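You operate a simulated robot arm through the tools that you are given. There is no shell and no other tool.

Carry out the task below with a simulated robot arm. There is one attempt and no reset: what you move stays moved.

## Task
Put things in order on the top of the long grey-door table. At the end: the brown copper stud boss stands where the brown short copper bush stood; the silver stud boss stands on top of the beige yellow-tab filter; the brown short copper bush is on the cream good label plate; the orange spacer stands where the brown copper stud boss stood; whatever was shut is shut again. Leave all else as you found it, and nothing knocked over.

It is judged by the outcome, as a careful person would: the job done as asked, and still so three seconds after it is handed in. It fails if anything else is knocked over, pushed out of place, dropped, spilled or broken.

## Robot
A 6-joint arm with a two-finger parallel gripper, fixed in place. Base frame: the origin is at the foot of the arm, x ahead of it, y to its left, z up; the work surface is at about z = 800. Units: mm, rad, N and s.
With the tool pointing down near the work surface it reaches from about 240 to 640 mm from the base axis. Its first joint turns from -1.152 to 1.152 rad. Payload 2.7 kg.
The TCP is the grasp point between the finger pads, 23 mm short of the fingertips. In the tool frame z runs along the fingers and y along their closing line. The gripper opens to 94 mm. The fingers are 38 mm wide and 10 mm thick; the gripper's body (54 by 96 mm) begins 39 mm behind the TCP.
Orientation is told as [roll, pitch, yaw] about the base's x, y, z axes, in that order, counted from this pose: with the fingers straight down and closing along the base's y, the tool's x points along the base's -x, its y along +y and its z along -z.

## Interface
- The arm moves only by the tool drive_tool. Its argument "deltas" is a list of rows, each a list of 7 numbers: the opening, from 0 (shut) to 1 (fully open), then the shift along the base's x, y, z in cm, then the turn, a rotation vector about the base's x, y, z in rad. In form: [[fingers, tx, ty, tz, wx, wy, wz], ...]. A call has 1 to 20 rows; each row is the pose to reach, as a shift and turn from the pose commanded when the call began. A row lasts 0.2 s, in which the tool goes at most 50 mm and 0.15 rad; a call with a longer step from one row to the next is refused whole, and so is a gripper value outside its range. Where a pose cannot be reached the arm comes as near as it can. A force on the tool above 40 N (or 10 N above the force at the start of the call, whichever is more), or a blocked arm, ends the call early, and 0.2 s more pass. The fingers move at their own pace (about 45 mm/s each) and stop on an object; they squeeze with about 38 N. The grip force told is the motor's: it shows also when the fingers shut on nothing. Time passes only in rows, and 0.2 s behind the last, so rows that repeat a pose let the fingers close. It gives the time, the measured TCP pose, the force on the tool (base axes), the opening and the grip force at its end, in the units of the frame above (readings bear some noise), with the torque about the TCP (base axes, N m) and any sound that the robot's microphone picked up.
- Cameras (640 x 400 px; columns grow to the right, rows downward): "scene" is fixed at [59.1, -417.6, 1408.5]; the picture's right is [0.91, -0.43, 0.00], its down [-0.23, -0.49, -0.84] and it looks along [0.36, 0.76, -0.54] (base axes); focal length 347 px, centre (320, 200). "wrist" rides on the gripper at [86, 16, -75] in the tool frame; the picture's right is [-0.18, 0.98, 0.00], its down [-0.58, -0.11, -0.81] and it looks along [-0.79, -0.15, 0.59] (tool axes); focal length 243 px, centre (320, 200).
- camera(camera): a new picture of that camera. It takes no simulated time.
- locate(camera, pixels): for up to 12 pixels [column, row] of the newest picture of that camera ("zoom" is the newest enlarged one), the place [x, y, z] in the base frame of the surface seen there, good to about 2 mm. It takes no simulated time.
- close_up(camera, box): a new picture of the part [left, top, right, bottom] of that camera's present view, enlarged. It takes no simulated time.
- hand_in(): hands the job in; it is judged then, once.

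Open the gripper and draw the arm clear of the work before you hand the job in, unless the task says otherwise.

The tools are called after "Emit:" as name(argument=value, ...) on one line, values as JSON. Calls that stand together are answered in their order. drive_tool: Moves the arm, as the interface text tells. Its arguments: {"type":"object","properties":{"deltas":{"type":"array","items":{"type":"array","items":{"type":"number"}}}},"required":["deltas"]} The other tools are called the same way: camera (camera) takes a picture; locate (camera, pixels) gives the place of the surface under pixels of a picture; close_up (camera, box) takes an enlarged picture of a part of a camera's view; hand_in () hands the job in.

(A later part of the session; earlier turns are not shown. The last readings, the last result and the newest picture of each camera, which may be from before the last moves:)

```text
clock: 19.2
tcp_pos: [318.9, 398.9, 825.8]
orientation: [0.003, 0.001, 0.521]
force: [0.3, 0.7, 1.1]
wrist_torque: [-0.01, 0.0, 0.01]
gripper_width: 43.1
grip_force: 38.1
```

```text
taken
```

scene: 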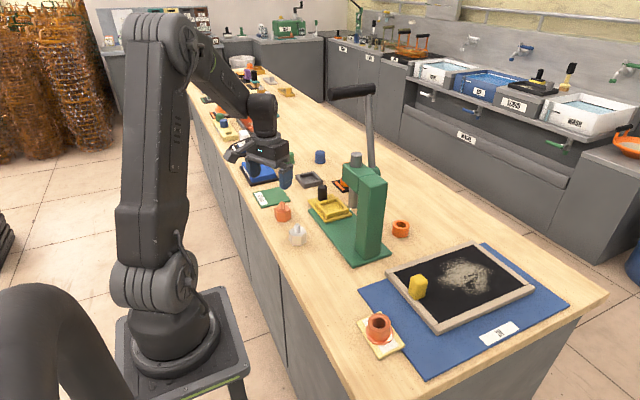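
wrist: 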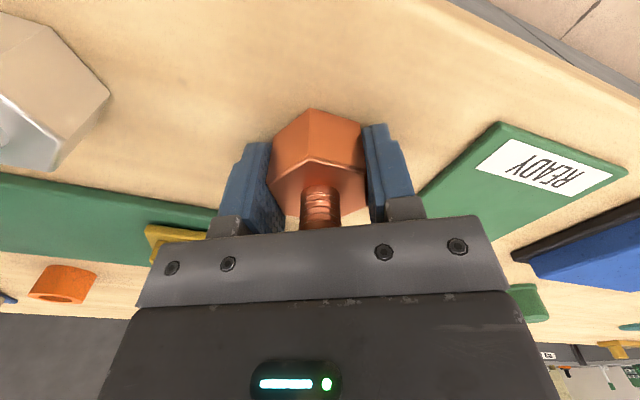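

The boss is gripped on its flats (43.1 mm). I lift 110 mm, carry it over to the old bush spot (333.7,170.5), and stop 20 mm above the table.

Emit:
drive_tool(deltas=[[0, 0, 0, 3, 0, 0, 0], [0, 0, 0, 7.5, 0, 0, 0], [0, 0, 0, 11, 0, 0, 0], [0, 0.2, -4.5, 11, 0, 0, 0], [0, 0.4, -9, 11, 0, 0, 0], [0, 0.7, -13.5, 11, 0, 0, 0], [0, 1.0, -18, 11, 0, 0, 0], [0, 1.3, -21, 11, 0, 0, 0], [0, 1.45, -22.96, 9, 0, 0, 0], [0, 1.45, -22.96, 5, 0, 0, 0], [0, 1.45, -22.96, 2, 0, 0, 0], [0, 1.45, -22.96, 2, 0, 0, 0]])

Emit:
close_up(camera="scene", box=[260, 190, 380, 290])

Emit:
camera(camera="wrist")

```text
clock: 21.8
tcp_pos: [333.8, 171.0, 846.6]
orientation: [0.002, 0.001, 0.522]
force: [0.2, -0.2, -1.5]
wrist_torque: [-0.02, 0.0, 0.01]
gripper_width: 43.3
grip_force: 38.8
```

```text
4.00 times, centred on (320, 240) of scene
```

zoom: 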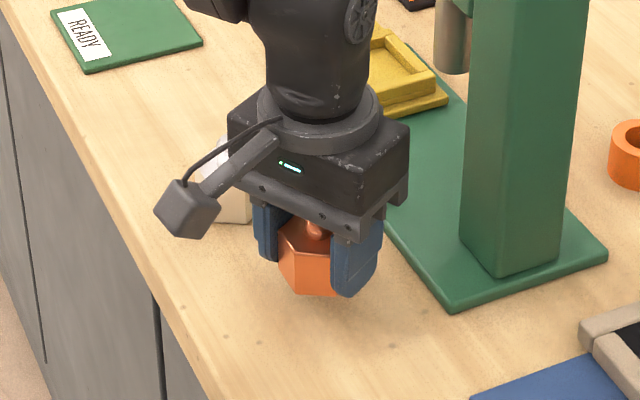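

```text
taken
```

wrist: 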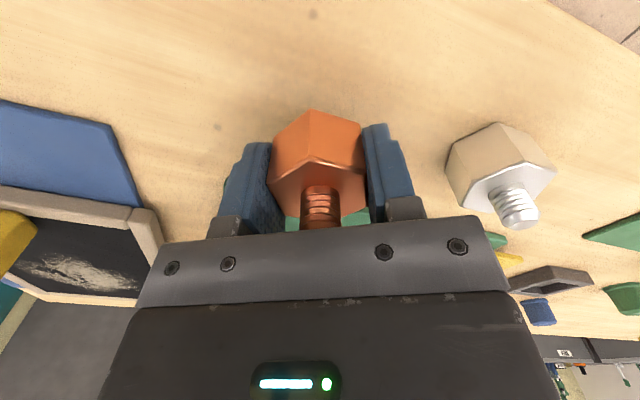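

The boss hangs 20 mm above the old bush spot. I lower it 19 mm, then by small steps.

Emit:
drive_tool(deltas=[[0, 0, 0, -1, 0, 0, 0], [0, 0, 0, -1.8, 0, 0, 0], [0, 0, 0, -1.9, 0, 0, 0], [0, 0, 0, -1.9, 0, 0, 0]])

Emit:
drive_tool(deltas=[[0, 0, 0, -0.05, 0, 0, 0], [0, 0, 0, -0.1, 0, 0, 0], [0, 0, 0, -0.1, 0, 0, 0]])

```text
clock: 22.8
tcp_pos: [333.9, 170.0, 828.1]
orientation: [0.0, 0.0, 0.521]
force: [0.1, 0.2, -2.1]
wrist_torque: [-0.01, -0.04, -0.01]
gripper_width: 43.1
grip_force: 37.8
```

```text
clock: 23.6
tcp_pos: [333.7, 169.6, 826.7]
orientation: [0.002, 0.001, 0.521]
force: [0.9, 1.0, -2.3]
wrist_torque: [0.02, 0.01, 0.01]
gripper_width: 42.8
grip_force: 38.7
```

Emit:
drive_tool(deltas=[[0, 0, 0, -0.05, 0, 0, 0], [0, 0, 0, -0.05, 0, 0, 0]])

Emit:
drive_tool(deltas=[[0, 0, 0, -0.04, 0, 0, 0], [0, 0, 0, -0.04, 0, 0, 0]])

```text
clock: 24.2
tcp_pos: [333.7, 170.2, 826.0]
orientation: [0.001, 0.003, 0.522]
force: [-0.8, -0.1, -1.5]
wrist_torque: [0.0, -0.02, 0.0]
gripper_width: 42.9
grip_force: 37.6
```

```text
clock: 24.8
tcp_pos: [333.6, 170.4, 825.2]
orientation: [0.001, 0.002, 0.522]
force: [-0.9, -1.0, -1.8]
wrist_torque: [-0.02, 0.01, 0.0]
gripper_width: 43.1
grip_force: 38.4
```

The force (−1.8 N) still shows only the boss's weight, so there is no contact yet; I continue in small steps.

Emit:
drive_tool(deltas=[[0, 0, 0, -0.04, 0, 0, 0], [0, 0, 0, -0.04, 0, 0, 0]])

Emit:
drive_tool(deltas=[[0, 0, 0, -0.04, 0, 0, 0], [0, 0, 0, -0.04, 0, 0, 0]])

Emit:
close_up(camera="scene", box=[290, 220, 350, 280])

```text
clock: 25.4
tcp_pos: [333.8, 170.3, 826.8]
orientation: [0.002, 0.002, 0.522]
force: [-3.9, 0.7, 5.8]
wrist_torque: [-0.15, 0.01, -0.06]
gripper_width: 43.1
grip_force: 37.8
```

```text
clock: 26.0
tcp_pos: [333.5, 170.8, 824.7]
orientation: [0.001, 0.0, 0.521]
force: [-7.2, -0.5, 22.6]
wrist_torque: [-0.33, 0.24, -0.06]
gripper_width: 43.0
grip_force: 38.3
```

```text
6.67 times, centred on (320, 250) of scene
```

zoom: 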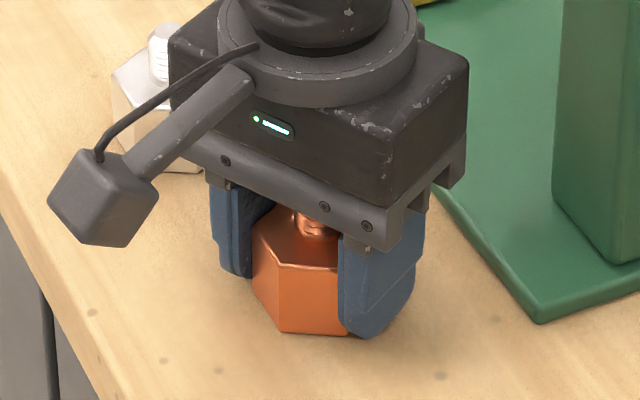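

Contact is made (22.6 N). I ease up half a millimetre and release.

Emit:
drive_tool(deltas=[[0, 0, 0, 0.05, 0, 0, 0], [0.6, 0, 0, 0.05, 0, 0, 0], [0.7, 0, 0, 0.05, 0, 0, 0], [0.7, 0, 0, 0.05, 0, 0, 0], [0.7, 0, 0, 2.5, 0, 0, 0], [0.7, 0, 0, 6.5, 0, 0, 0], [0.7, 0, 0, 11, 0, 0, 0], [0.7, 0, 0, 11, 0, 0, 0]])

Emit:
close_up(camera="scene", box=[260, 190, 380, 290])

Emit:
camera(camera="wrist")

```text
clock: 27.8
tcp_pos: [333.9, 169.2, 935.4]
orientation: [0.001, 0.001, 0.522]
force: [0.7, 0.9, 0.0]
wrist_torque: [-0.02, 0.02, 0.02]
gripper_width: 65.9
grip_force: 0.1
```

```text
4.00 times, centred on (320, 240) of scene
```

zoom: 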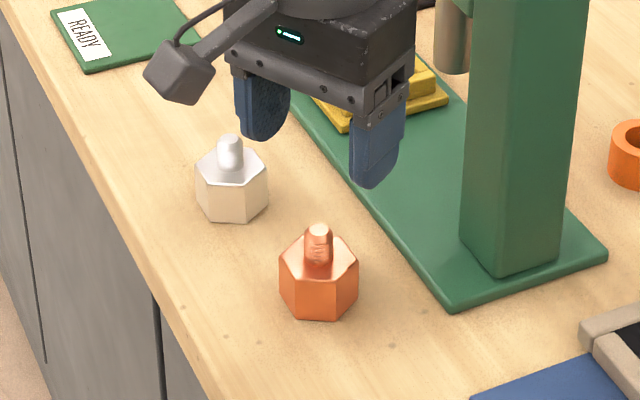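

```text
taken
```

wrist: 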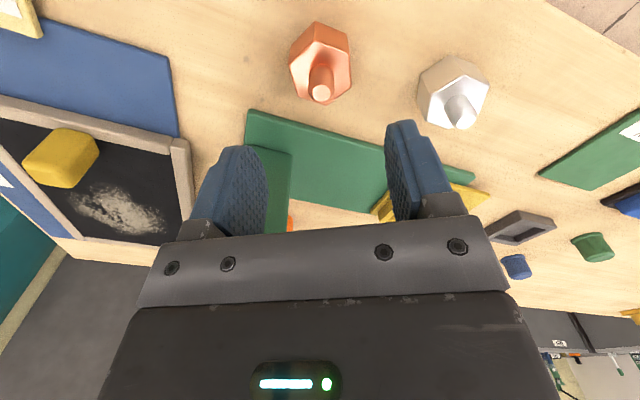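

The copper boss stands at the old bush spot. Next the silver boss: I move above (319.2,280.2) at z≈895.

Emit:
drive_tool(deltas=[[0.7, -0.5, 4, 0, 0, 0, 0], [0.7, -1.0, 8, 0, 0, 0, 0], [0.7, -1.45, 11, 0, 0, 0, 0], [0.7, -1.45, 11, -4, 0, 0, 0], [0.7, -1.45, 11, -4, 0, 0, 0]])

Emit:
close_up(camera="wrist", box=[240, 20, 400, 140])

Emit:
locate(camera="zoom", pixels=[[200, 250], [300, 170], [415, 215], [425, 310], [335, 370], [230, 340]])

```text
clock: 29.0
tcp_pos: [320.0, 280.1, 894.6]
orientation: [0.002, 0.0, 0.522]
force: [-0.1, 0.8, 0.3]
wrist_torque: [0.01, -0.01, -0.03]
gripper_width: 65.6
grip_force: 0.1
```

```text
3.33 times, centred on (320, 80) of wrist
```

zoom: 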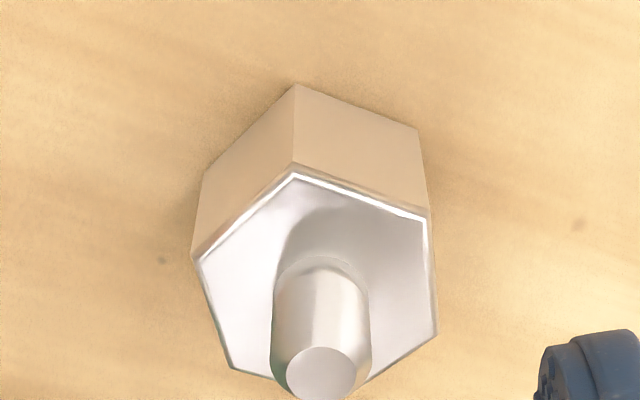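

```text
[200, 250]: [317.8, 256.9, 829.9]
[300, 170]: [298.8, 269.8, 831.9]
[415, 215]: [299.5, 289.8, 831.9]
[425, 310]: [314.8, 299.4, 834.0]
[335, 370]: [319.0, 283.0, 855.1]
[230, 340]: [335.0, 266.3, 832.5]
```

The silver boss is centered under the gripper. I descend to z≈826 and close.

Emit:
drive_tool(deltas=[[0.7, 0, 0, -3, 0, 0, 0], [0.7, 0, 0, -5.5, 0, 0, 0], [0.7, 0, 0, -6.9, 0, 0, 0], [0.7, 0, 0, -6.9, 0, 0, 0], [0, 0, 0, -6.9, 0, 0, 0], [0, 0, 0, -6.9, 0, 0, 0], [0, 0, 0, -6.9, 0, 0, 0], [0, 0, 0, -6.9, 0, 0, 0]])

Emit:
camera(camera="wrist")

Emit:
close_up(camera="scene", box=[380, 230, 560, 350])

Emit:
locate(camera="zoom", pixels=[[130, 110], [200, 150], [180, 210], [220, 240], [270, 200], [230, 150], [160, 90], [130, 195], [480, 190], [540, 190], [350, 50], [400, 20]])

```text
clock: 30.8
tcp_pos: [317.9, 280.2, 826.2]
orientation: [0.001, 0.001, 0.521]
force: [0.8, 0.3, 0.3]
wrist_torque: [0.02, -0.01, 0.03]
gripper_width: 43.0
grip_force: 37.7
```

```text
taken
```

wrist: 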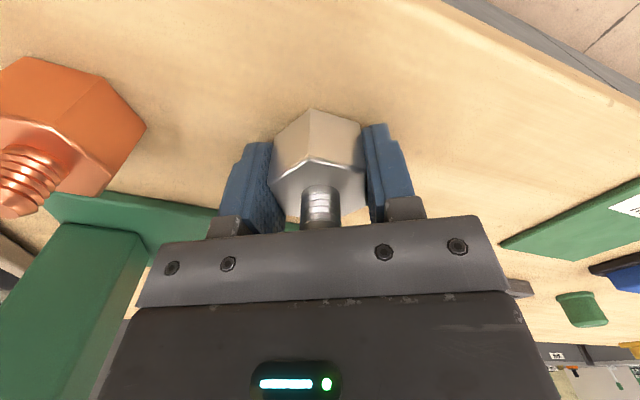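

```text
3.33 times, centred on (470, 290) of scene
```

zoom: 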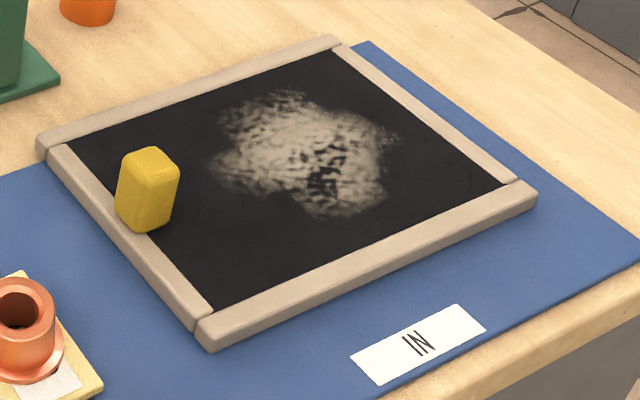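

```text
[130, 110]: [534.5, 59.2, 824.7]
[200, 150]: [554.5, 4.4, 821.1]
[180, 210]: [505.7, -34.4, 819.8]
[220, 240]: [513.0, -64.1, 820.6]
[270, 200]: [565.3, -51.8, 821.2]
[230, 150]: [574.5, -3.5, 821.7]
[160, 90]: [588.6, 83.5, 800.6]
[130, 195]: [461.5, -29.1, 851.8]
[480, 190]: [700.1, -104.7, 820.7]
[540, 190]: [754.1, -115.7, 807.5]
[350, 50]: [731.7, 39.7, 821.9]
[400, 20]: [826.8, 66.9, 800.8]
```

The silver boss is gripped. I lift it 120 mm and carry it in front of the press to about (545,-60), a clean spot on the filter's mesh (z≈821), stopping at about z=905.

Emit:
drive_tool(deltas=[[0, 0, 0, 4, 0, 0, 0], [0, 0, 0, 8.5, 0, 0, 0], [0, 0, -1, 12, 0, 0, 0], [0, 0.2, -5.5, 12, 0, 0, 0], [0, 0.4, -10, 12, 0, 0, 0], [0, 0.6, -14.5, 12, 0, 0, 0], [0, 0.8, -19, 12, 0, 0, 0], [0, 1.0, -23.5, 12, 0, 0, 0], [0, 3.5, -27, 12, 0, 0, 0], [0, 8, -28.5, 12, 0, 0, 0], [0, 12.5, -30, 12, 0, 0, 0], [0, 17, -31.5, 12, 0, 0, 0], [0, 21, -33.2, 12, 0, 0, 0], [0, 22.6, -34, 10, 0, 0, 0], [0, 22.6, -34, 8, 0, 0, 0], [0, 22.6, -34, 8, 0, 0, 0]])

Emit:
camera(camera="scene")

Emit:
camera(camera="wrist")

```text
clock: 34.2
tcp_pos: [545.7, -59.7, 905.5]
orientation: [0.001, 0.001, 0.522]
force: [-0.3, -0.3, -2.5]
wrist_torque: [0.0, 0.01, 0.03]
gripper_width: 43.0
grip_force: 37.8
```

```text
taken
```

scene: 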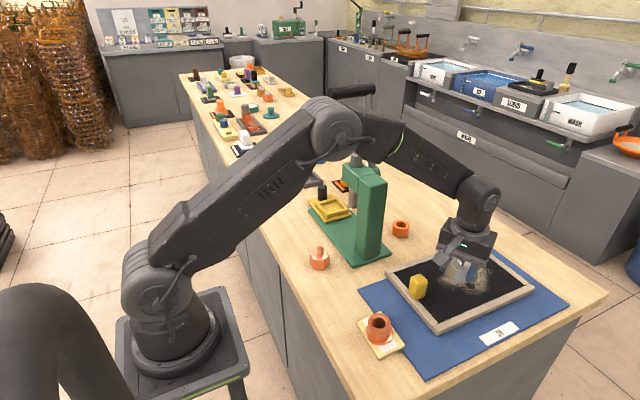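

```text
taken
```

wrist: 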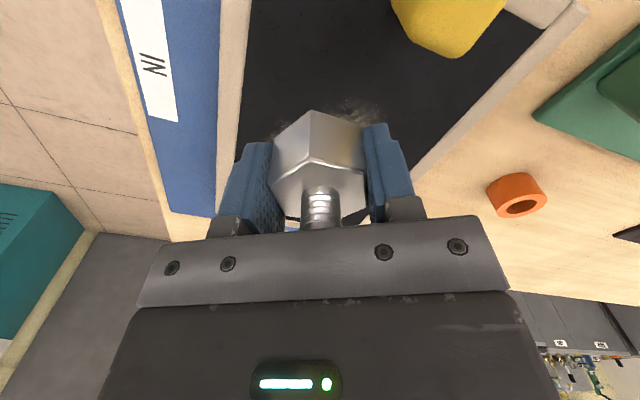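

The boss is over the clean part of the mesh, just beside the dust. I lower to about 3 mm above contact, and note the arm's link positions for the later spacer reach.

Emit:
locate(camera="scene", pixels=[[335, 125], [325, 105], [375, 130], [400, 150], [440, 165], [440, 150], [430, 178], [480, 195], [470, 180], [365, 90], [200, 240], [280, 165]])

Emit:
drive_tool(deltas=[[0, 0, 0, -2.5, 0, 0, 0], [0, 0, 0, -4.5, 0, 0, 0], [0, 0, 0, -5.3, 0, 0, 0], [0, 0, 0, -5.3, 0, 0, 0]])

Emit:
close_up(camera="scene", box=[390, 210, 530, 310])

Emit:
camera(camera="wrist")

```text
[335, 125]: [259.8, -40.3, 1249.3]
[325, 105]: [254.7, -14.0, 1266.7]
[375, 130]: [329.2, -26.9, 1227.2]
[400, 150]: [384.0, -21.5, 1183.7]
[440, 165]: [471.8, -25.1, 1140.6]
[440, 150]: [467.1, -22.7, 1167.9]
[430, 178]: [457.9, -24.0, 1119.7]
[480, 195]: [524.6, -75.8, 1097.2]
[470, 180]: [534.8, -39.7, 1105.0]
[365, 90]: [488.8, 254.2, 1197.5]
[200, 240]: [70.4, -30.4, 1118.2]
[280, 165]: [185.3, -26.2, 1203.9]
```

```text
clock: 35.2
tcp_pos: [546.3, -59.0, 852.1]
orientation: [0.002, 0.002, 0.521]
force: [0.2, 0.0, -2.3]
wrist_torque: [-0.02, 0.01, -0.02]
gripper_width: 43.0
grip_force: 38.7
```

```text
4.00 times, centred on (460, 260) of scene
```

zoom: 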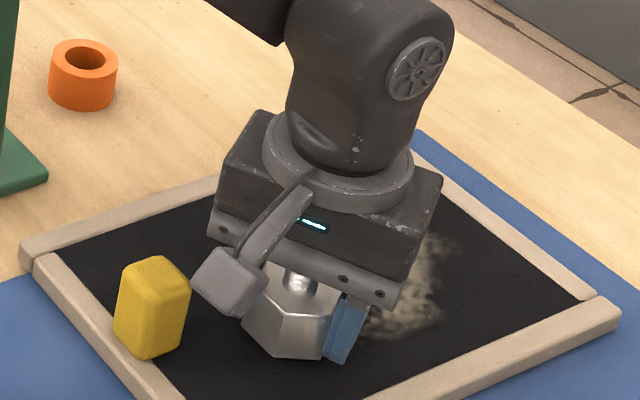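

```text
taken
```

wrist: 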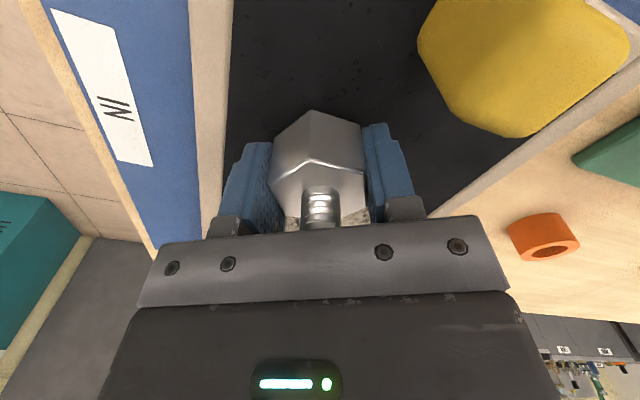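

About 3–4 mm remain. I lower by small steps watching the force.

Emit:
drive_tool(deltas=[[0, 0, 0, -0.1, 0, 0, 0], [0, 0, 0, -0.2, 0, 0, 0], [0, 0, 0, -0.2, 0, 0, 0]])

Emit:
drive_tool(deltas=[[0, 0, 0, -0.05, 0, 0, 0], [0, 0, 0, -0.1, 0, 0, 0], [0, 0, 0, -0.1, 0, 0, 0]])

Emit:
drive_tool(deltas=[[0, 0, 0, -0.04, 0, 0, 0], [0, 0, 0, -0.04, 0, 0, 0]])

```text
clock: 36.0
tcp_pos: [545.6, -59.9, 850.6]
orientation: [0.001, 0.003, 0.523]
force: [-0.4, -0.9, -2.2]
wrist_torque: [0.0, 0.01, -0.02]
gripper_width: 43.1
grip_force: 37.6
```

```text
clock: 36.8
tcp_pos: [546.1, -58.4, 850.1]
orientation: [0.002, 0.001, 0.52]
force: [0.0, 0.0, -2.6]
wrist_torque: [0.0, -0.02, 0.0]
gripper_width: 43.0
grip_force: 38.4
```

```text
clock: 37.4
tcp_pos: [545.9, -58.6, 850.8]
orientation: [0.002, 0.003, 0.522]
force: [0.3, 0.1, -2.7]
wrist_torque: [-0.05, 0.0, 0.02]
gripper_width: 43.0
grip_force: 38.7
```

Still only the weight (−2.7 N); I keep lowering in 0.4 mm steps.

Emit:
drive_tool(deltas=[[0, 0, 0, -0.04, 0, 0, 0], [0, 0, 0, -0.04, 0, 0, 0]])

Emit:
drive_tool(deltas=[[0, 0, 0, -0.04, 0, 0, 0], [0, 0, 0, -0.04, 0, 0, 0]])

Emit:
drive_tool(deltas=[[0, 0, 0, -0.04, 0, 0, 0], [0, 0, 0, -0.04, 0, 0, 0]])

```text
clock: 38.0
tcp_pos: [545.7, -59.2, 849.9]
orientation: [0.002, 0.003, 0.522]
force: [-0.2, -0.3, -2.1]
wrist_torque: [0.02, 0.02, 0.0]
gripper_width: 42.9
grip_force: 38.4
```

```text
clock: 38.6
tcp_pos: [545.0, -59.7, 848.5]
orientation: [0.002, 0.002, 0.522]
force: [0.4, 0.1, -2.4]
wrist_torque: [0.01, -0.03, 0.01]
gripper_width: 43.0
grip_force: 37.9
```

```text
clock: 39.2
tcp_pos: [545.1, -59.9, 848.4]
orientation: [0.001, 0.003, 0.522]
force: [0.1, 0.9, -2.2]
wrist_torque: [-0.01, 0.02, -0.03]
gripper_width: 43.0
grip_force: 37.8
```

No contact yet at z≈848.4; I continue.

Emit:
drive_tool(deltas=[[0, 0, 0, -0.04, 0, 0, 0], [0, 0, 0, -0.04, 0, 0, 0]])

Emit:
drive_tool(deltas=[[0, 0, 0, -0.04, 0, 0, 0], [0, 0, 0, -0.04, 0, 0, 0]])

Emit:
drive_tool(deltas=[[0, 0, 0, -0.04, 0, 0, 0], [0, 0, 0, -0.04, 0, 0, 0]])

Emit:
close_up(camera="scene", box=[430, 250, 490, 310])

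```text
clock: 39.8
tcp_pos: [545.6, -60.3, 849.4]
orientation: [0.001, 0.0, 0.522]
force: [-1.3, 0.6, 0.8]
wrist_torque: [-0.04, 0.0, 0.01]
gripper_width: 42.9
grip_force: 38.3
```

```text
clock: 40.4
tcp_pos: [546.0, -59.1, 847.3]
orientation: [0.0, 0.0, 0.522]
force: [-0.5, -0.2, 5.2]
wrist_torque: [-0.04, 0.1, -0.02]
gripper_width: 43.0
grip_force: 38.1
```

```text
clock: 41.0
tcp_pos: [545.6, -60.2, 848.1]
orientation: [-0.001, 0.0, 0.522]
force: [-3.5, 0.5, 13.6]
wrist_torque: [-0.08, 0.21, -0.01]
gripper_width: 42.9
grip_force: 38.4
```

```text
6.67 times, centred on (460, 280) of scene
```

zoom: 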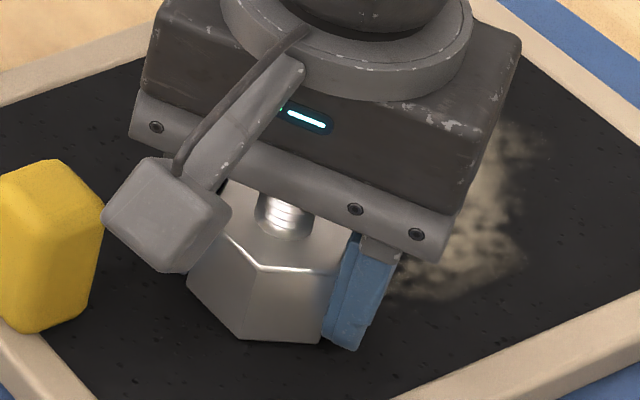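

The boss is seated on the mesh (13.6 N). I ease up slightly, open to 0.7 and rise straight up.

Emit:
drive_tool(deltas=[[0, 0, 0, 0.05, 0, 0, 0], [0.55, 0, 0, 0.05, 0, 0, 0], [0.65, 0, 0, 0.05, 0, 0, 0], [0.65, 0, 0, 0.05, 0, 0, 0], [0.65, 0, 0, 2.5, 0, 0, 0], [0.65, 0, 0, 6.5, 0, 0, 0], [0.65, 0, 0, 11, 0, 0, 0], [0.65, 0, 0, 14, 0, 0, 0], [0.65, 0, 0, 14, 0, 0, 0]])

Emit:
camera(camera="scene")

Emit:
camera(camera="wrist")

Emit:
close_up(camera="scene", box=[390, 210, 530, 310])

```text
clock: 43.0
tcp_pos: [545.0, -58.3, 987.6]
orientation: [0.001, 0.0, 0.52]
force: [0.3, 0.8, 0.6]
wrist_torque: [0.0, 0.0, 0.0]
gripper_width: 60.9
grip_force: 0.0
```

```text
taken
```

scene: 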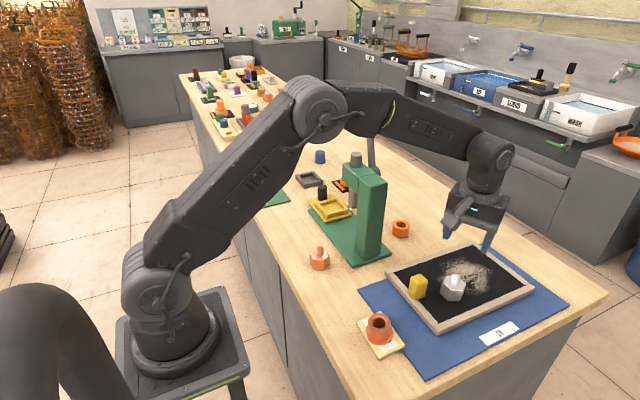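

```text
taken
```

wrist: 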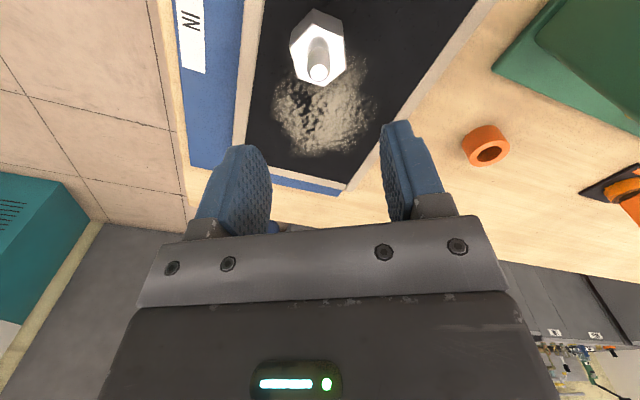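

```text
4.00 times, centred on (460, 260) of scene
```

zoom: 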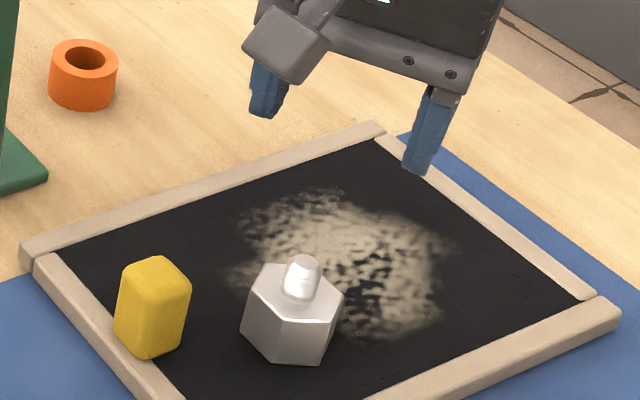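

The silver boss stands on the filter. Now I measure the spacer (wrist px (485,145)) and the press column for clearances.

Emit:
close_up(camera="wrist", box=[440, 100, 540, 190])

Emit:
locate(camera="wrist", pixels=[[464, 147], [507, 142], [486, 127], [490, 164], [463, 140], [486, 160], [500, 70], [545, 100], [590, 120], [530, 20], [600, 60], [630, 90]])

Emit:
locate(camera="scene", pixels=[[386, 182], [380, 175], [366, 178], [358, 210], [382, 250], [345, 165], [362, 158], [370, 165], [375, 172], [384, 240], [362, 185], [357, 250]])

```text
4.44 times, centred on (490, 145) of wrist
```

zoom: 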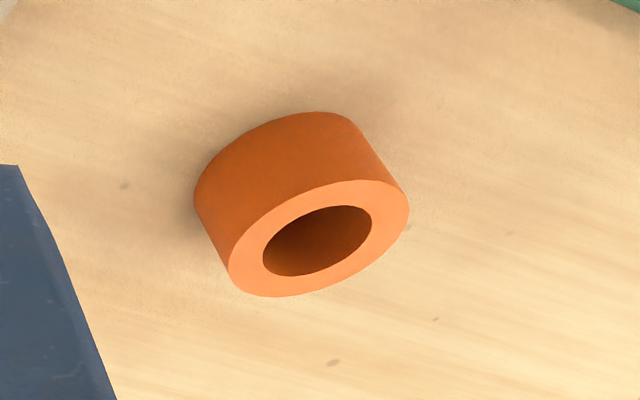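

```text
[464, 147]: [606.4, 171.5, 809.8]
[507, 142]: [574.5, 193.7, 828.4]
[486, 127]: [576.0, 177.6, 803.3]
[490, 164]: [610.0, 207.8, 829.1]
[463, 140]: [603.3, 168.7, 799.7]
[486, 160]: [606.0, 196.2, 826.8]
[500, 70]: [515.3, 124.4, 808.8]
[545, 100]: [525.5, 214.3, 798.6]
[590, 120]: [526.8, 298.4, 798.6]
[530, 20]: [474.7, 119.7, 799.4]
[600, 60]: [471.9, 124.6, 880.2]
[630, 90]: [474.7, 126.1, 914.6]
```

```text
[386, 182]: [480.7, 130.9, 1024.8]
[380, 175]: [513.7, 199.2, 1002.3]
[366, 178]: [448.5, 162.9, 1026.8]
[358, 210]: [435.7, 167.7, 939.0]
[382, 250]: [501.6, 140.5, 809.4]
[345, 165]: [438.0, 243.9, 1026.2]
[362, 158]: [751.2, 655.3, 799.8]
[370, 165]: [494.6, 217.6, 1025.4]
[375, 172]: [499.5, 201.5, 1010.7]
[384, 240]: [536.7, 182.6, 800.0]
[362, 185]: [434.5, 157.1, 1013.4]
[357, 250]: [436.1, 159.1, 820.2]
```

Emit:
locate(camera="zoom", pixels=[[232, 268], [405, 208], [300, 200], [335, 280], [265, 292], [375, 184], [262, 262], [372, 222], [300, 225], [345, 262], [405, 190], [240, 240]])

```text
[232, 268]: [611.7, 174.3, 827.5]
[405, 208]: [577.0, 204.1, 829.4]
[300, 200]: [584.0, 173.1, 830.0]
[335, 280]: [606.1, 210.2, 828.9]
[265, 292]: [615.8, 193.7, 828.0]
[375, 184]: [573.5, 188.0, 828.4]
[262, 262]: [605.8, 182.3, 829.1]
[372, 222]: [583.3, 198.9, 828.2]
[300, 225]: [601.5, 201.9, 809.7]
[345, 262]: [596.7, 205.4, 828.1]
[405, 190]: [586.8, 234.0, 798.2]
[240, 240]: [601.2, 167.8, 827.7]
```

Spacer center ≈ (595.5,191.5), ⌀43, top z≈830; column spans x 434–481, y 125–175, up to z≈1027. I will grasp it with the tool leaned ~43° toward −y and fingers closing along x; first I turn yaw to −90° here, high above the filter.

Emit:
drive_tool(deltas=[[0.7, 0, 0, 0, 0, 0, -0.14], [0.7, 0, 0, 0, 0, 0, -0.28], [0.7, 0, 0, 0, 0, 0, -0.42], [0.7, 0, 0, 0, 0, 0, -0.56], [0.7, 0, 0, 0, 0, 0, -0.7], [0.7, 0, 0, 0, 0, 0, -0.84], [0.7, 0, 0, 0, 0, 0, -0.98], [0.7, 0, 0, 0, 0, 0, -1.12], [0.7, 0, 0, 0, 0, 0, -1.26], [0.7, 0, 0, 0, 0, 0, -1.4], [0.7, 0, 0, 0, 0, 0, -1.54], [0.7, 0, 0, 0, 0, 0, -1.68], [0.7, 0, 0, 0, 0, 0, -1.82], [0.7, 0, 0, 0, 0, 0, -1.96], [0.7, 0, 0, 0, 0, 0, -2.093], [0.7, 0, 0, 0, 0, 0, -2.093]])

Emit:
camera(camera="scene")

```text
clock: 46.4
tcp_pos: [545.2, -60.2, 987.8]
orientation: [0.001, 0.002, -1.576]
force: [0.2, 0.7, 0.3]
wrist_torque: [0.0, 0.01, 0.02]
gripper_width: 66.1
grip_force: 0.0
```

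```text
taken
```

scene: 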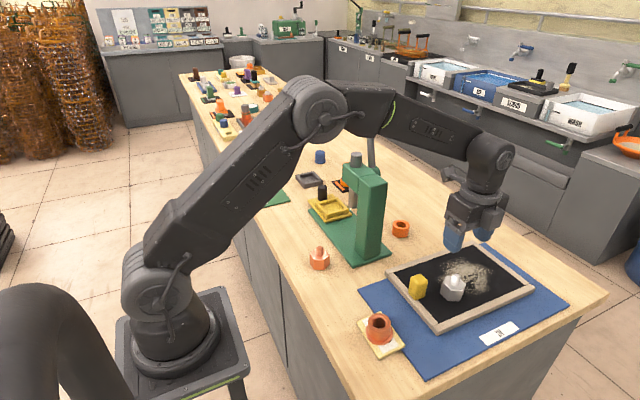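

The yaw turn worked. Now I lean +0.75 rad about x while shifting the TCP toward (575,80,960), keeping the wrist on the −y side of the press.

Emit:
drive_tool(deltas=[[0.7, 0.5, 2, -0.3, 0.13, 0, 0], [0.7, 1, 4.5, -0.6, 0.26, 0, 0], [0.7, 1.5, 7, -1, 0.39, 0, 0], [0.7, 2, 9.5, -1.5, 0.52, 0, 0], [0.7, 2.5, 12, -2, 0.65, 0, 0], [0.7, 3, 14, -2.8, 0.75, 0, 0], [0.7, 3, 14, -2.8, 0.75, 0, 0]])

Emit:
camera(camera="scene")

Emit:
camera(camera="wrist")

```text
clock: 48.0
tcp_pos: [575.4, 80.1, 960.2]
orientation: [0.001, 0.752, -1.571]
force: [0.4, 0.5, -1.3]
wrist_torque: [0.02, 0.03, -0.04]
gripper_width: 65.7
grip_force: 0.0
```

```text
taken
```

scene: 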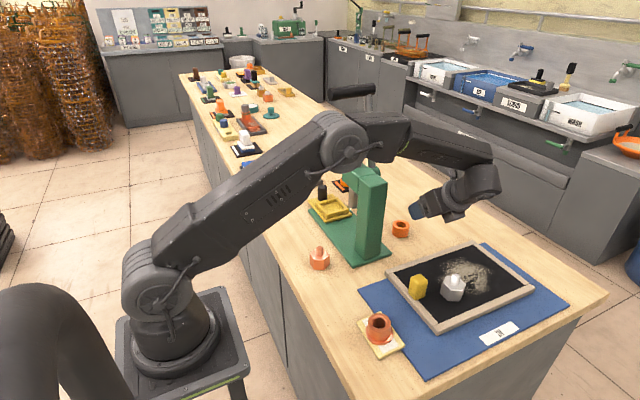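

```text
taken
```

wrist: 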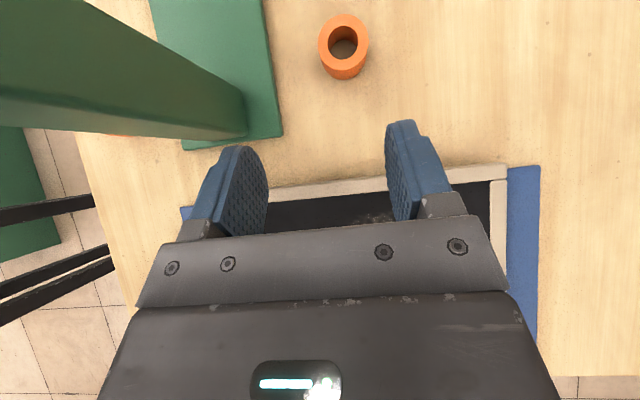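

The tool leans properly and the spacer is ahead. Before going behind the press I check the forearm's lateral extent relative to the press column.

Emit:
close_up(camera="scene", box=[300, 80, 520, 240])

Emit:
locate(camera="zoom", pixels=[[110, 170], [60, 130], [180, 120], [250, 120], [300, 175], [320, 210], [400, 170], [400, 220], [490, 240], [530, 310], [560, 290], [460, 325]])

Emit:
locate(camera="zoom", pixels=[[350, 150], [450, 180], [540, 215], [560, 250], [350, 235], [300, 140], [300, 220], [220, 100], [220, 200], [440, 200], [500, 215], [380, 345]])

```text
2.50 times, centred on (410, 160) of scene
```

zoom: 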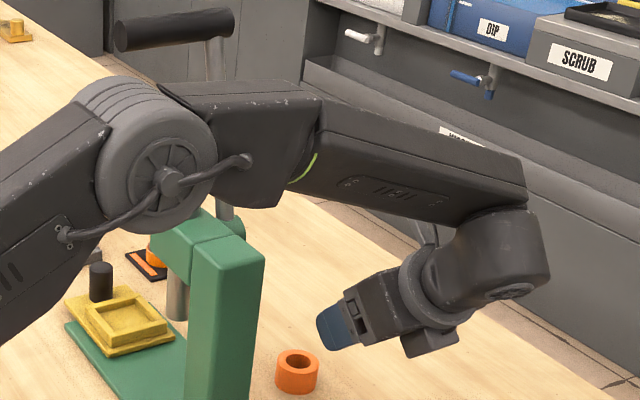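

```text
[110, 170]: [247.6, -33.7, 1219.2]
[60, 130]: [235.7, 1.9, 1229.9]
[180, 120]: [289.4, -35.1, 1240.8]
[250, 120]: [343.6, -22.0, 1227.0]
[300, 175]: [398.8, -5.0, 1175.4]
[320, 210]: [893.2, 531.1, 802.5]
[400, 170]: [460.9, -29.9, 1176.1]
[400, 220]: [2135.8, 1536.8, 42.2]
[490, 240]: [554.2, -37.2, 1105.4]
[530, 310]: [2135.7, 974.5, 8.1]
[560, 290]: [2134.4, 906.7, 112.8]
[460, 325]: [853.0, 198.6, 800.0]
```

```text
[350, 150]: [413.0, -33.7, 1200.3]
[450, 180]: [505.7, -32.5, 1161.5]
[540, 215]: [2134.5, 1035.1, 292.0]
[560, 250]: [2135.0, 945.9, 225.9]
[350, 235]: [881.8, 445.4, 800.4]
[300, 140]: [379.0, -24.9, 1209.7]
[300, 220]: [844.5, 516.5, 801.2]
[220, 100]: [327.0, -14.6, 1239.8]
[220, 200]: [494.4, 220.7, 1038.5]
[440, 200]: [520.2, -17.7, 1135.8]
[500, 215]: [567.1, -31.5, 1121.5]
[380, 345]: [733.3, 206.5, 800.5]
```

The forearm tube seems offset toward +y. I locate points on its upper face and far edge to bound it.

Emit:
close_up(camera="scene", box=[380, 100, 520, 200])

Emit:
locate(camera="zoom", pixels=[[150, 55], [150, 70], [150, 85], [150, 100], [150, 130], [250, 85], [250, 97], [250, 115], [250, 150], [330, 110], [330, 125], [330, 150]])

```text
4.00 times, centred on (450, 150) of scene
```

zoom: 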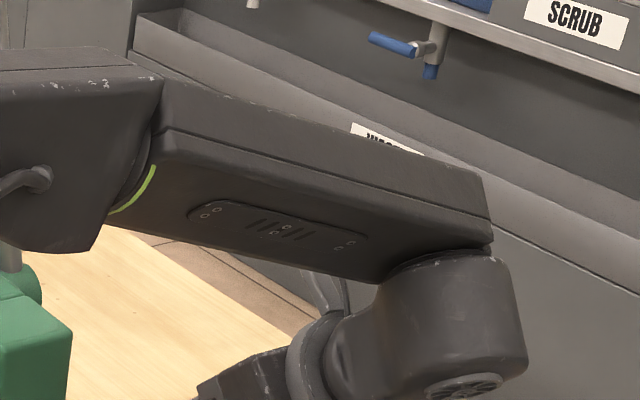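

```text
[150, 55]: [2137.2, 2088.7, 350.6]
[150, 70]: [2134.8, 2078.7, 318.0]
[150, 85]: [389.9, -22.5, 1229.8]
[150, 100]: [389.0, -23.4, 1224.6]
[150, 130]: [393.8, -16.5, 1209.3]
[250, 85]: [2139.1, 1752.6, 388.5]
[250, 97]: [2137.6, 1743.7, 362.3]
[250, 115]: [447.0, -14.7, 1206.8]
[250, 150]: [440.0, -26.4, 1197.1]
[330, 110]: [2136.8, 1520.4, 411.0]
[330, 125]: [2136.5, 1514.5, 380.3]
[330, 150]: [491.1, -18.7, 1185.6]
```

I also measure the elbow block (zoom (70,200)), whose lower end could come near the column's top corner.

Emit:
locate(camera="zoom", pixels=[[70, 246], [20, 235], [95, 235], [115, 195], [140, 170], [70, 100], [70, 60], [120, 65], [30, 60], [100, 80], [50, 150], [130, 105]])

Emit:
locate(camera="scene", pixels=[[340, 145], [352, 145], [365, 142], [345, 112], [330, 120], [360, 118], [370, 112], [395, 118], [410, 120], [415, 125], [383, 190], [378, 186]])

```text
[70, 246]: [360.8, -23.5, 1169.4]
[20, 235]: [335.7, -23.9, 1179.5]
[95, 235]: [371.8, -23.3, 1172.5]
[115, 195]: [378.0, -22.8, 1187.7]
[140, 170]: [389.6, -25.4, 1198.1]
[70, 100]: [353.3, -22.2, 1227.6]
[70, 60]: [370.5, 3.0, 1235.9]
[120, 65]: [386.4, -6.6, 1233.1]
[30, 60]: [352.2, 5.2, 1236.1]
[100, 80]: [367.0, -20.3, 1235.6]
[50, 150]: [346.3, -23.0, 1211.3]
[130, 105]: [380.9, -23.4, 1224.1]
```

```text
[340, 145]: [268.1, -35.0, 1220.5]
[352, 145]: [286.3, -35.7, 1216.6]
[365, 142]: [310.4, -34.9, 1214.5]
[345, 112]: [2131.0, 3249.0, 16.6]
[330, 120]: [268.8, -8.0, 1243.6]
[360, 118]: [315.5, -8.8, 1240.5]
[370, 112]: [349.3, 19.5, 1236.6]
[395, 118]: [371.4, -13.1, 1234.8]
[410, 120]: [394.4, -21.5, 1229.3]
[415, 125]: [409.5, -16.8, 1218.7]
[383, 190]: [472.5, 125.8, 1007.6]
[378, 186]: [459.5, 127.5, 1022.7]
```

The arm's forearm runs ~36 mm to the +y side of the wrist, so I lean further (to ~0.95 rad) to clear the press column laterally. I move to a pre-grasp at about (595.5,186,905).

Emit:
drive_tool(deltas=[[0.7, 0.5, 1, -0.5, 0.1, 0, 0], [0.7, 1, 2, -1, 0.2, 0, 0], [0.7, 1.5, 4.5, -2, 0.2, 0, 0], [0.7, 2.05, 7, -3, 0.2, 0, 0], [0.7, 2.05, 7, -3, 0.2, 0, 0]])

Emit:
camera(camera="scene")

Emit:
camera(camera="wrist")

```text
clock: 49.2
tcp_pos: [596.5, 150.0, 928.3]
orientation: [0.0, 0.953, -1.574]
force: [-0.1, -0.7, 0.8]
wrist_torque: [-0.04, 0.0, 0.01]
gripper_width: 65.7
grip_force: 0.0
```

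```text
taken
```

scene: 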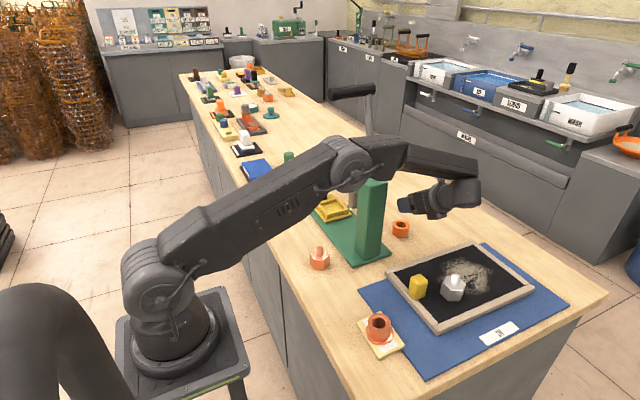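

```text
taken
```

wrist: 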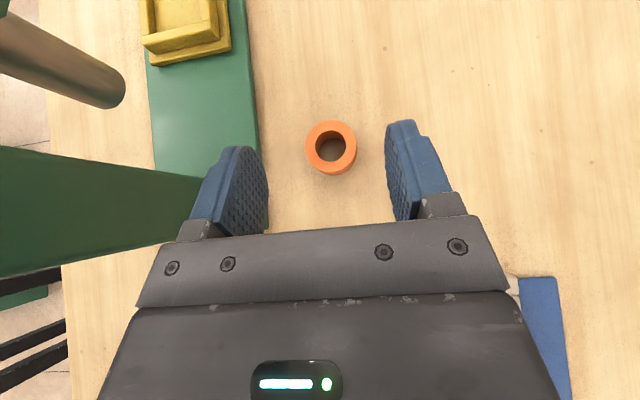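

The camera now looks steeply down at the spacer (332,147). I re-measure it, and the elbow/forearm clearance to the column.

Emit:
locate(camera="wrist", pixels=[[306, 147], [356, 147], [331, 122], [331, 163], [331, 173], [317, 147], [345, 147], [200, 100], [255, 100], [100, 85], [60, 180], [240, 20]])

Emit:
close_up(camera="scene", box=[310, 110, 510, 260])

Emit:
locate(camera="zoom", pixels=[[130, 170], [200, 130], [260, 110], [260, 160], [290, 120], [290, 150], [330, 150], [400, 150], [500, 180], [220, 190], [240, 200], [180, 90]])

```text
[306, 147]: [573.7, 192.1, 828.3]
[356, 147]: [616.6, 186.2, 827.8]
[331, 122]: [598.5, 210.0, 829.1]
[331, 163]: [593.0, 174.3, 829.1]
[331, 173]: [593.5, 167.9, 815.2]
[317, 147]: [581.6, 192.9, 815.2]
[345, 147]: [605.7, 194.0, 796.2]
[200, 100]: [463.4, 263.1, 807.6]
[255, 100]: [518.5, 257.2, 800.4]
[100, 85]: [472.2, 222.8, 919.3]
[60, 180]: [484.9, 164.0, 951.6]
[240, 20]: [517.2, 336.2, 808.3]
```

```text
2.67 times, centred on (410, 185) of scene
```

zoom: 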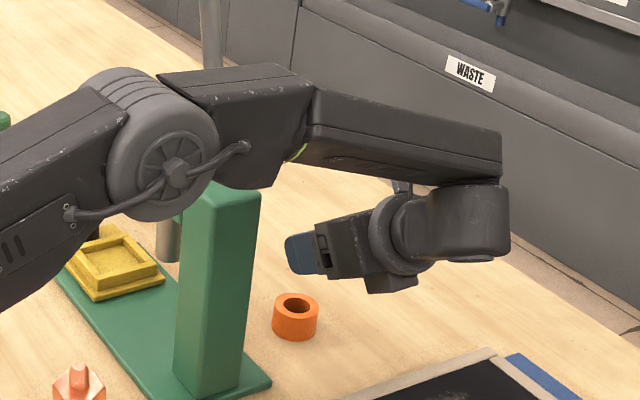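

```text
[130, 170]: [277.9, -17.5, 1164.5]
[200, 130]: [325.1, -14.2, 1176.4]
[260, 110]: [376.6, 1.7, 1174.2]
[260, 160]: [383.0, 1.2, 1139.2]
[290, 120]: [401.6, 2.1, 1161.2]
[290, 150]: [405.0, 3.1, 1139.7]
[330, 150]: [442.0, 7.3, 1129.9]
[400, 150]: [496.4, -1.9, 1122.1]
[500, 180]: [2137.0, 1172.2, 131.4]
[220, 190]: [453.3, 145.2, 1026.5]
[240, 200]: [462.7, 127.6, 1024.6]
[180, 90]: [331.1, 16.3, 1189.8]
```

Ring center ≈ (595.3,190.5); the forearm block will keep ~30 mm to the column. I move to (595.3,184.5,866), still above the ring.

Emit:
drive_tool(deltas=[[0.7, -0.05, 2, -2.5, 0, 0, 0], [0.7, -0.05, 3.45, -5, 0, 0, 0], [0.7, -0.05, 3.45, -6.3, 0, 0, 0], [0.7, -0.05, 3.45, -6.3, 0, 0, 0]])

Emit:
camera(camera="wrist")

Emit:
close_up(camera="scene", box=[310, 130, 510, 280])

```text
clock: 50.2
tcp_pos: [595.8, 184.0, 866.5]
orientation: [0.001, 0.952, -1.573]
force: [-0.9, -0.4, -0.7]
wrist_torque: [-0.02, -0.03, 0.0]
gripper_width: 65.9
grip_force: 0.2
```

```text
taken
```

wrist: 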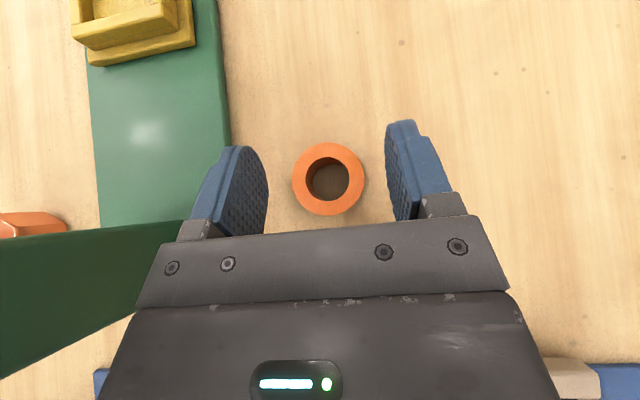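

```text
2.67 times, centred on (410, 205) of scene
```

zoom: 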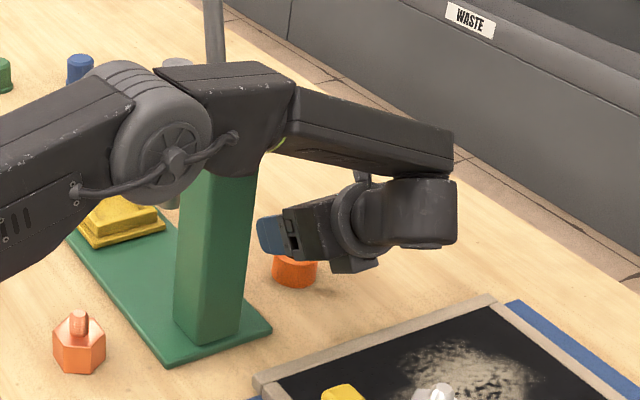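

The ring lies between the fingers (328,178). I check the elbow block's position against the column once more before descending.

Emit:
locate(camera="zoom", pixels=[[240, 110], [240, 165], [270, 130], [290, 120], [280, 145], [350, 140], [240, 70], [270, 75], [200, 68], [170, 170], [240, 185], [225, 190]])

Emit:
locate(camera="wrist", pixels=[[292, 178], [364, 178], [328, 144], [328, 214], [60, 270], [150, 230], [215, 150], [570, 380]])

```text
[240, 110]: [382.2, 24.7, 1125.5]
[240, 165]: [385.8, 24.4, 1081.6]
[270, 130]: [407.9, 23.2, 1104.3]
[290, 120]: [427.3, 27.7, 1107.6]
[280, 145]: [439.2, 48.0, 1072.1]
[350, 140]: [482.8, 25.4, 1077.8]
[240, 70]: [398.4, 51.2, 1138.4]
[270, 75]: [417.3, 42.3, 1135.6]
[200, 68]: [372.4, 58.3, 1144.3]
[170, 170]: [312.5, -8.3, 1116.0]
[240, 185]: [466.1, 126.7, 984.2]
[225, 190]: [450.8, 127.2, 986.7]
```

```text
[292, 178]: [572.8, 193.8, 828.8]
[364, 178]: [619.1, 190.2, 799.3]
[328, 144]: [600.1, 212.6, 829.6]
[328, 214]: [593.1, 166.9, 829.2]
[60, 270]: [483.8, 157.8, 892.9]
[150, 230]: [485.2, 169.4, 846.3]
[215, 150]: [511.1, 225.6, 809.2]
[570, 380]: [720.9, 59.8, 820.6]
```

Lateral clearance to the column is ≈35 mm. I descend to TCP z≈834, then look.

Emit:
drive_tool(deltas=[[0.7, 0, 0, -1.2, 0, 0, 0], [0.7, 0, 0, -2.4, 0, 0, 0], [0.7, 0, 0, -3.2, 0, 0, 0], [0.7, 0, 0, -3.2, 0, 0, 0]])

Emit:
camera(camera="wrist")

Emit:
close_up(camera="scene", box=[370, 190, 470, 270])

```text
clock: 51.2
tcp_pos: [594.7, 185.2, 834.9]
orientation: [-0.001, 0.952, -1.572]
force: [-0.5, 0.2, 0.1]
wrist_torque: [0.01, -0.01, -0.01]
gripper_width: 65.5
grip_force: 0.1
```

```text
taken
```

wrist: 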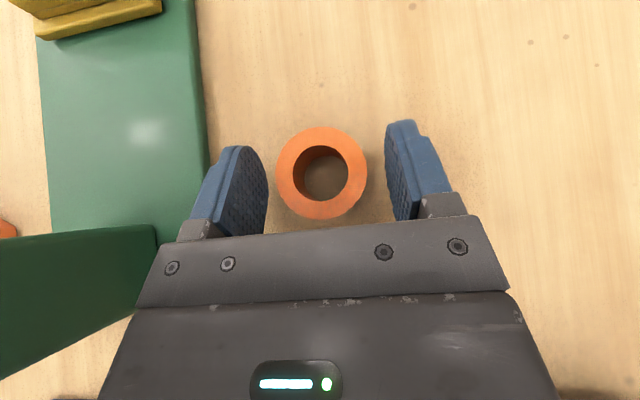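

```text
5.00 times, centred on (420, 230) of scene
```

zoom: 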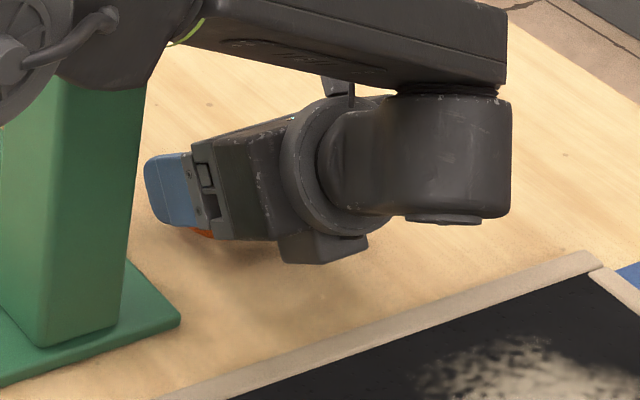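

The ring is ~2 mm left of the finger midline. I shift −1.5 mm in x, lower 2.5 mm and close.

Emit:
drive_tool(deltas=[[0.7, -0.15, 0, -0.1, 0, 0, 0], [0.7, -0.15, 0, -0.25, 0, 0, 0], [0.7, -0.15, 0, -0.25, 0, 0, 0], [0, -0.15, 0, -0.25, 0, 0, 0], [0, -0.15, 0, -0.25, 0, 0, 0], [0, -0.15, 0, -0.25, 0, 0, 0], [0, -0.15, 0, -0.25, 0, 0, 0]])

Emit:
camera(camera="wrist")

```text
clock: 52.8
tcp_pos: [592.3, 184.1, 831.3]
orientation: [-0.001, 0.952, -1.573]
force: [0.0, 0.6, 0.5]
wrist_torque: [-0.02, 0.0, 0.0]
gripper_width: 45.2
grip_force: 38.2
```

```text
taken
```

wrist: 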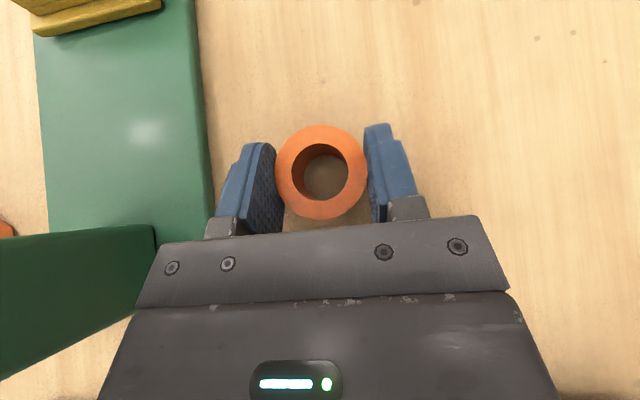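

Gripped at 45.2 mm. I lift 40 mm straight up and locate the ring to learn its offset from the TCP.

Emit:
drive_tool(deltas=[[0, 0, 0, 0.5, 0, 0, 0], [0, 0, 0, 1.5, 0, 0, 0], [0, 0, 0, 3, 0, 0, 0], [0, 0, 0, 4, 0, 0, 0], [0, 0, 0, 4, 0, 0, 0]])

Emit:
camera(camera="wrist")

Emit:
locate(camera="wrist", pixels=[[280, 171], [363, 171], [321, 128], [321, 215], [300, 195], [345, 150], [292, 150], [352, 200], [295, 145]])

Emit:
close_up(camera="scene", box=[370, 170, 470, 250])

```text
clock: 54.0
tcp_pos: [593.8, 184.3, 872.1]
orientation: [-0.002, 0.951, -1.572]
force: [-0.3, -0.2, -1.3]
wrist_torque: [-0.03, -0.05, 0.02]
gripper_width: 45.0
grip_force: 37.6
```

```text
taken
```

wrist: 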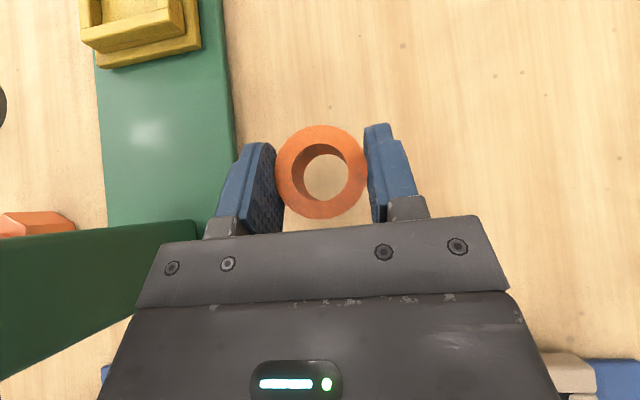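

```text
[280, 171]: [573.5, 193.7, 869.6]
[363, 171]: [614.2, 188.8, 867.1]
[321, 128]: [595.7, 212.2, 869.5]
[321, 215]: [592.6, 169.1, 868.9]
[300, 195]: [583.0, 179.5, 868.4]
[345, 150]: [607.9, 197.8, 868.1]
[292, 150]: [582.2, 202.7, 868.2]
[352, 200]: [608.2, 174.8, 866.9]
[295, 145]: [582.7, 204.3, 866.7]
```

```text
5.00 times, centred on (420, 210) of scene
```

zoom: 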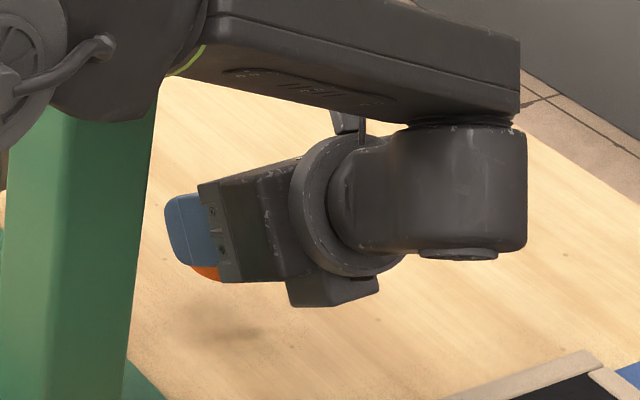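

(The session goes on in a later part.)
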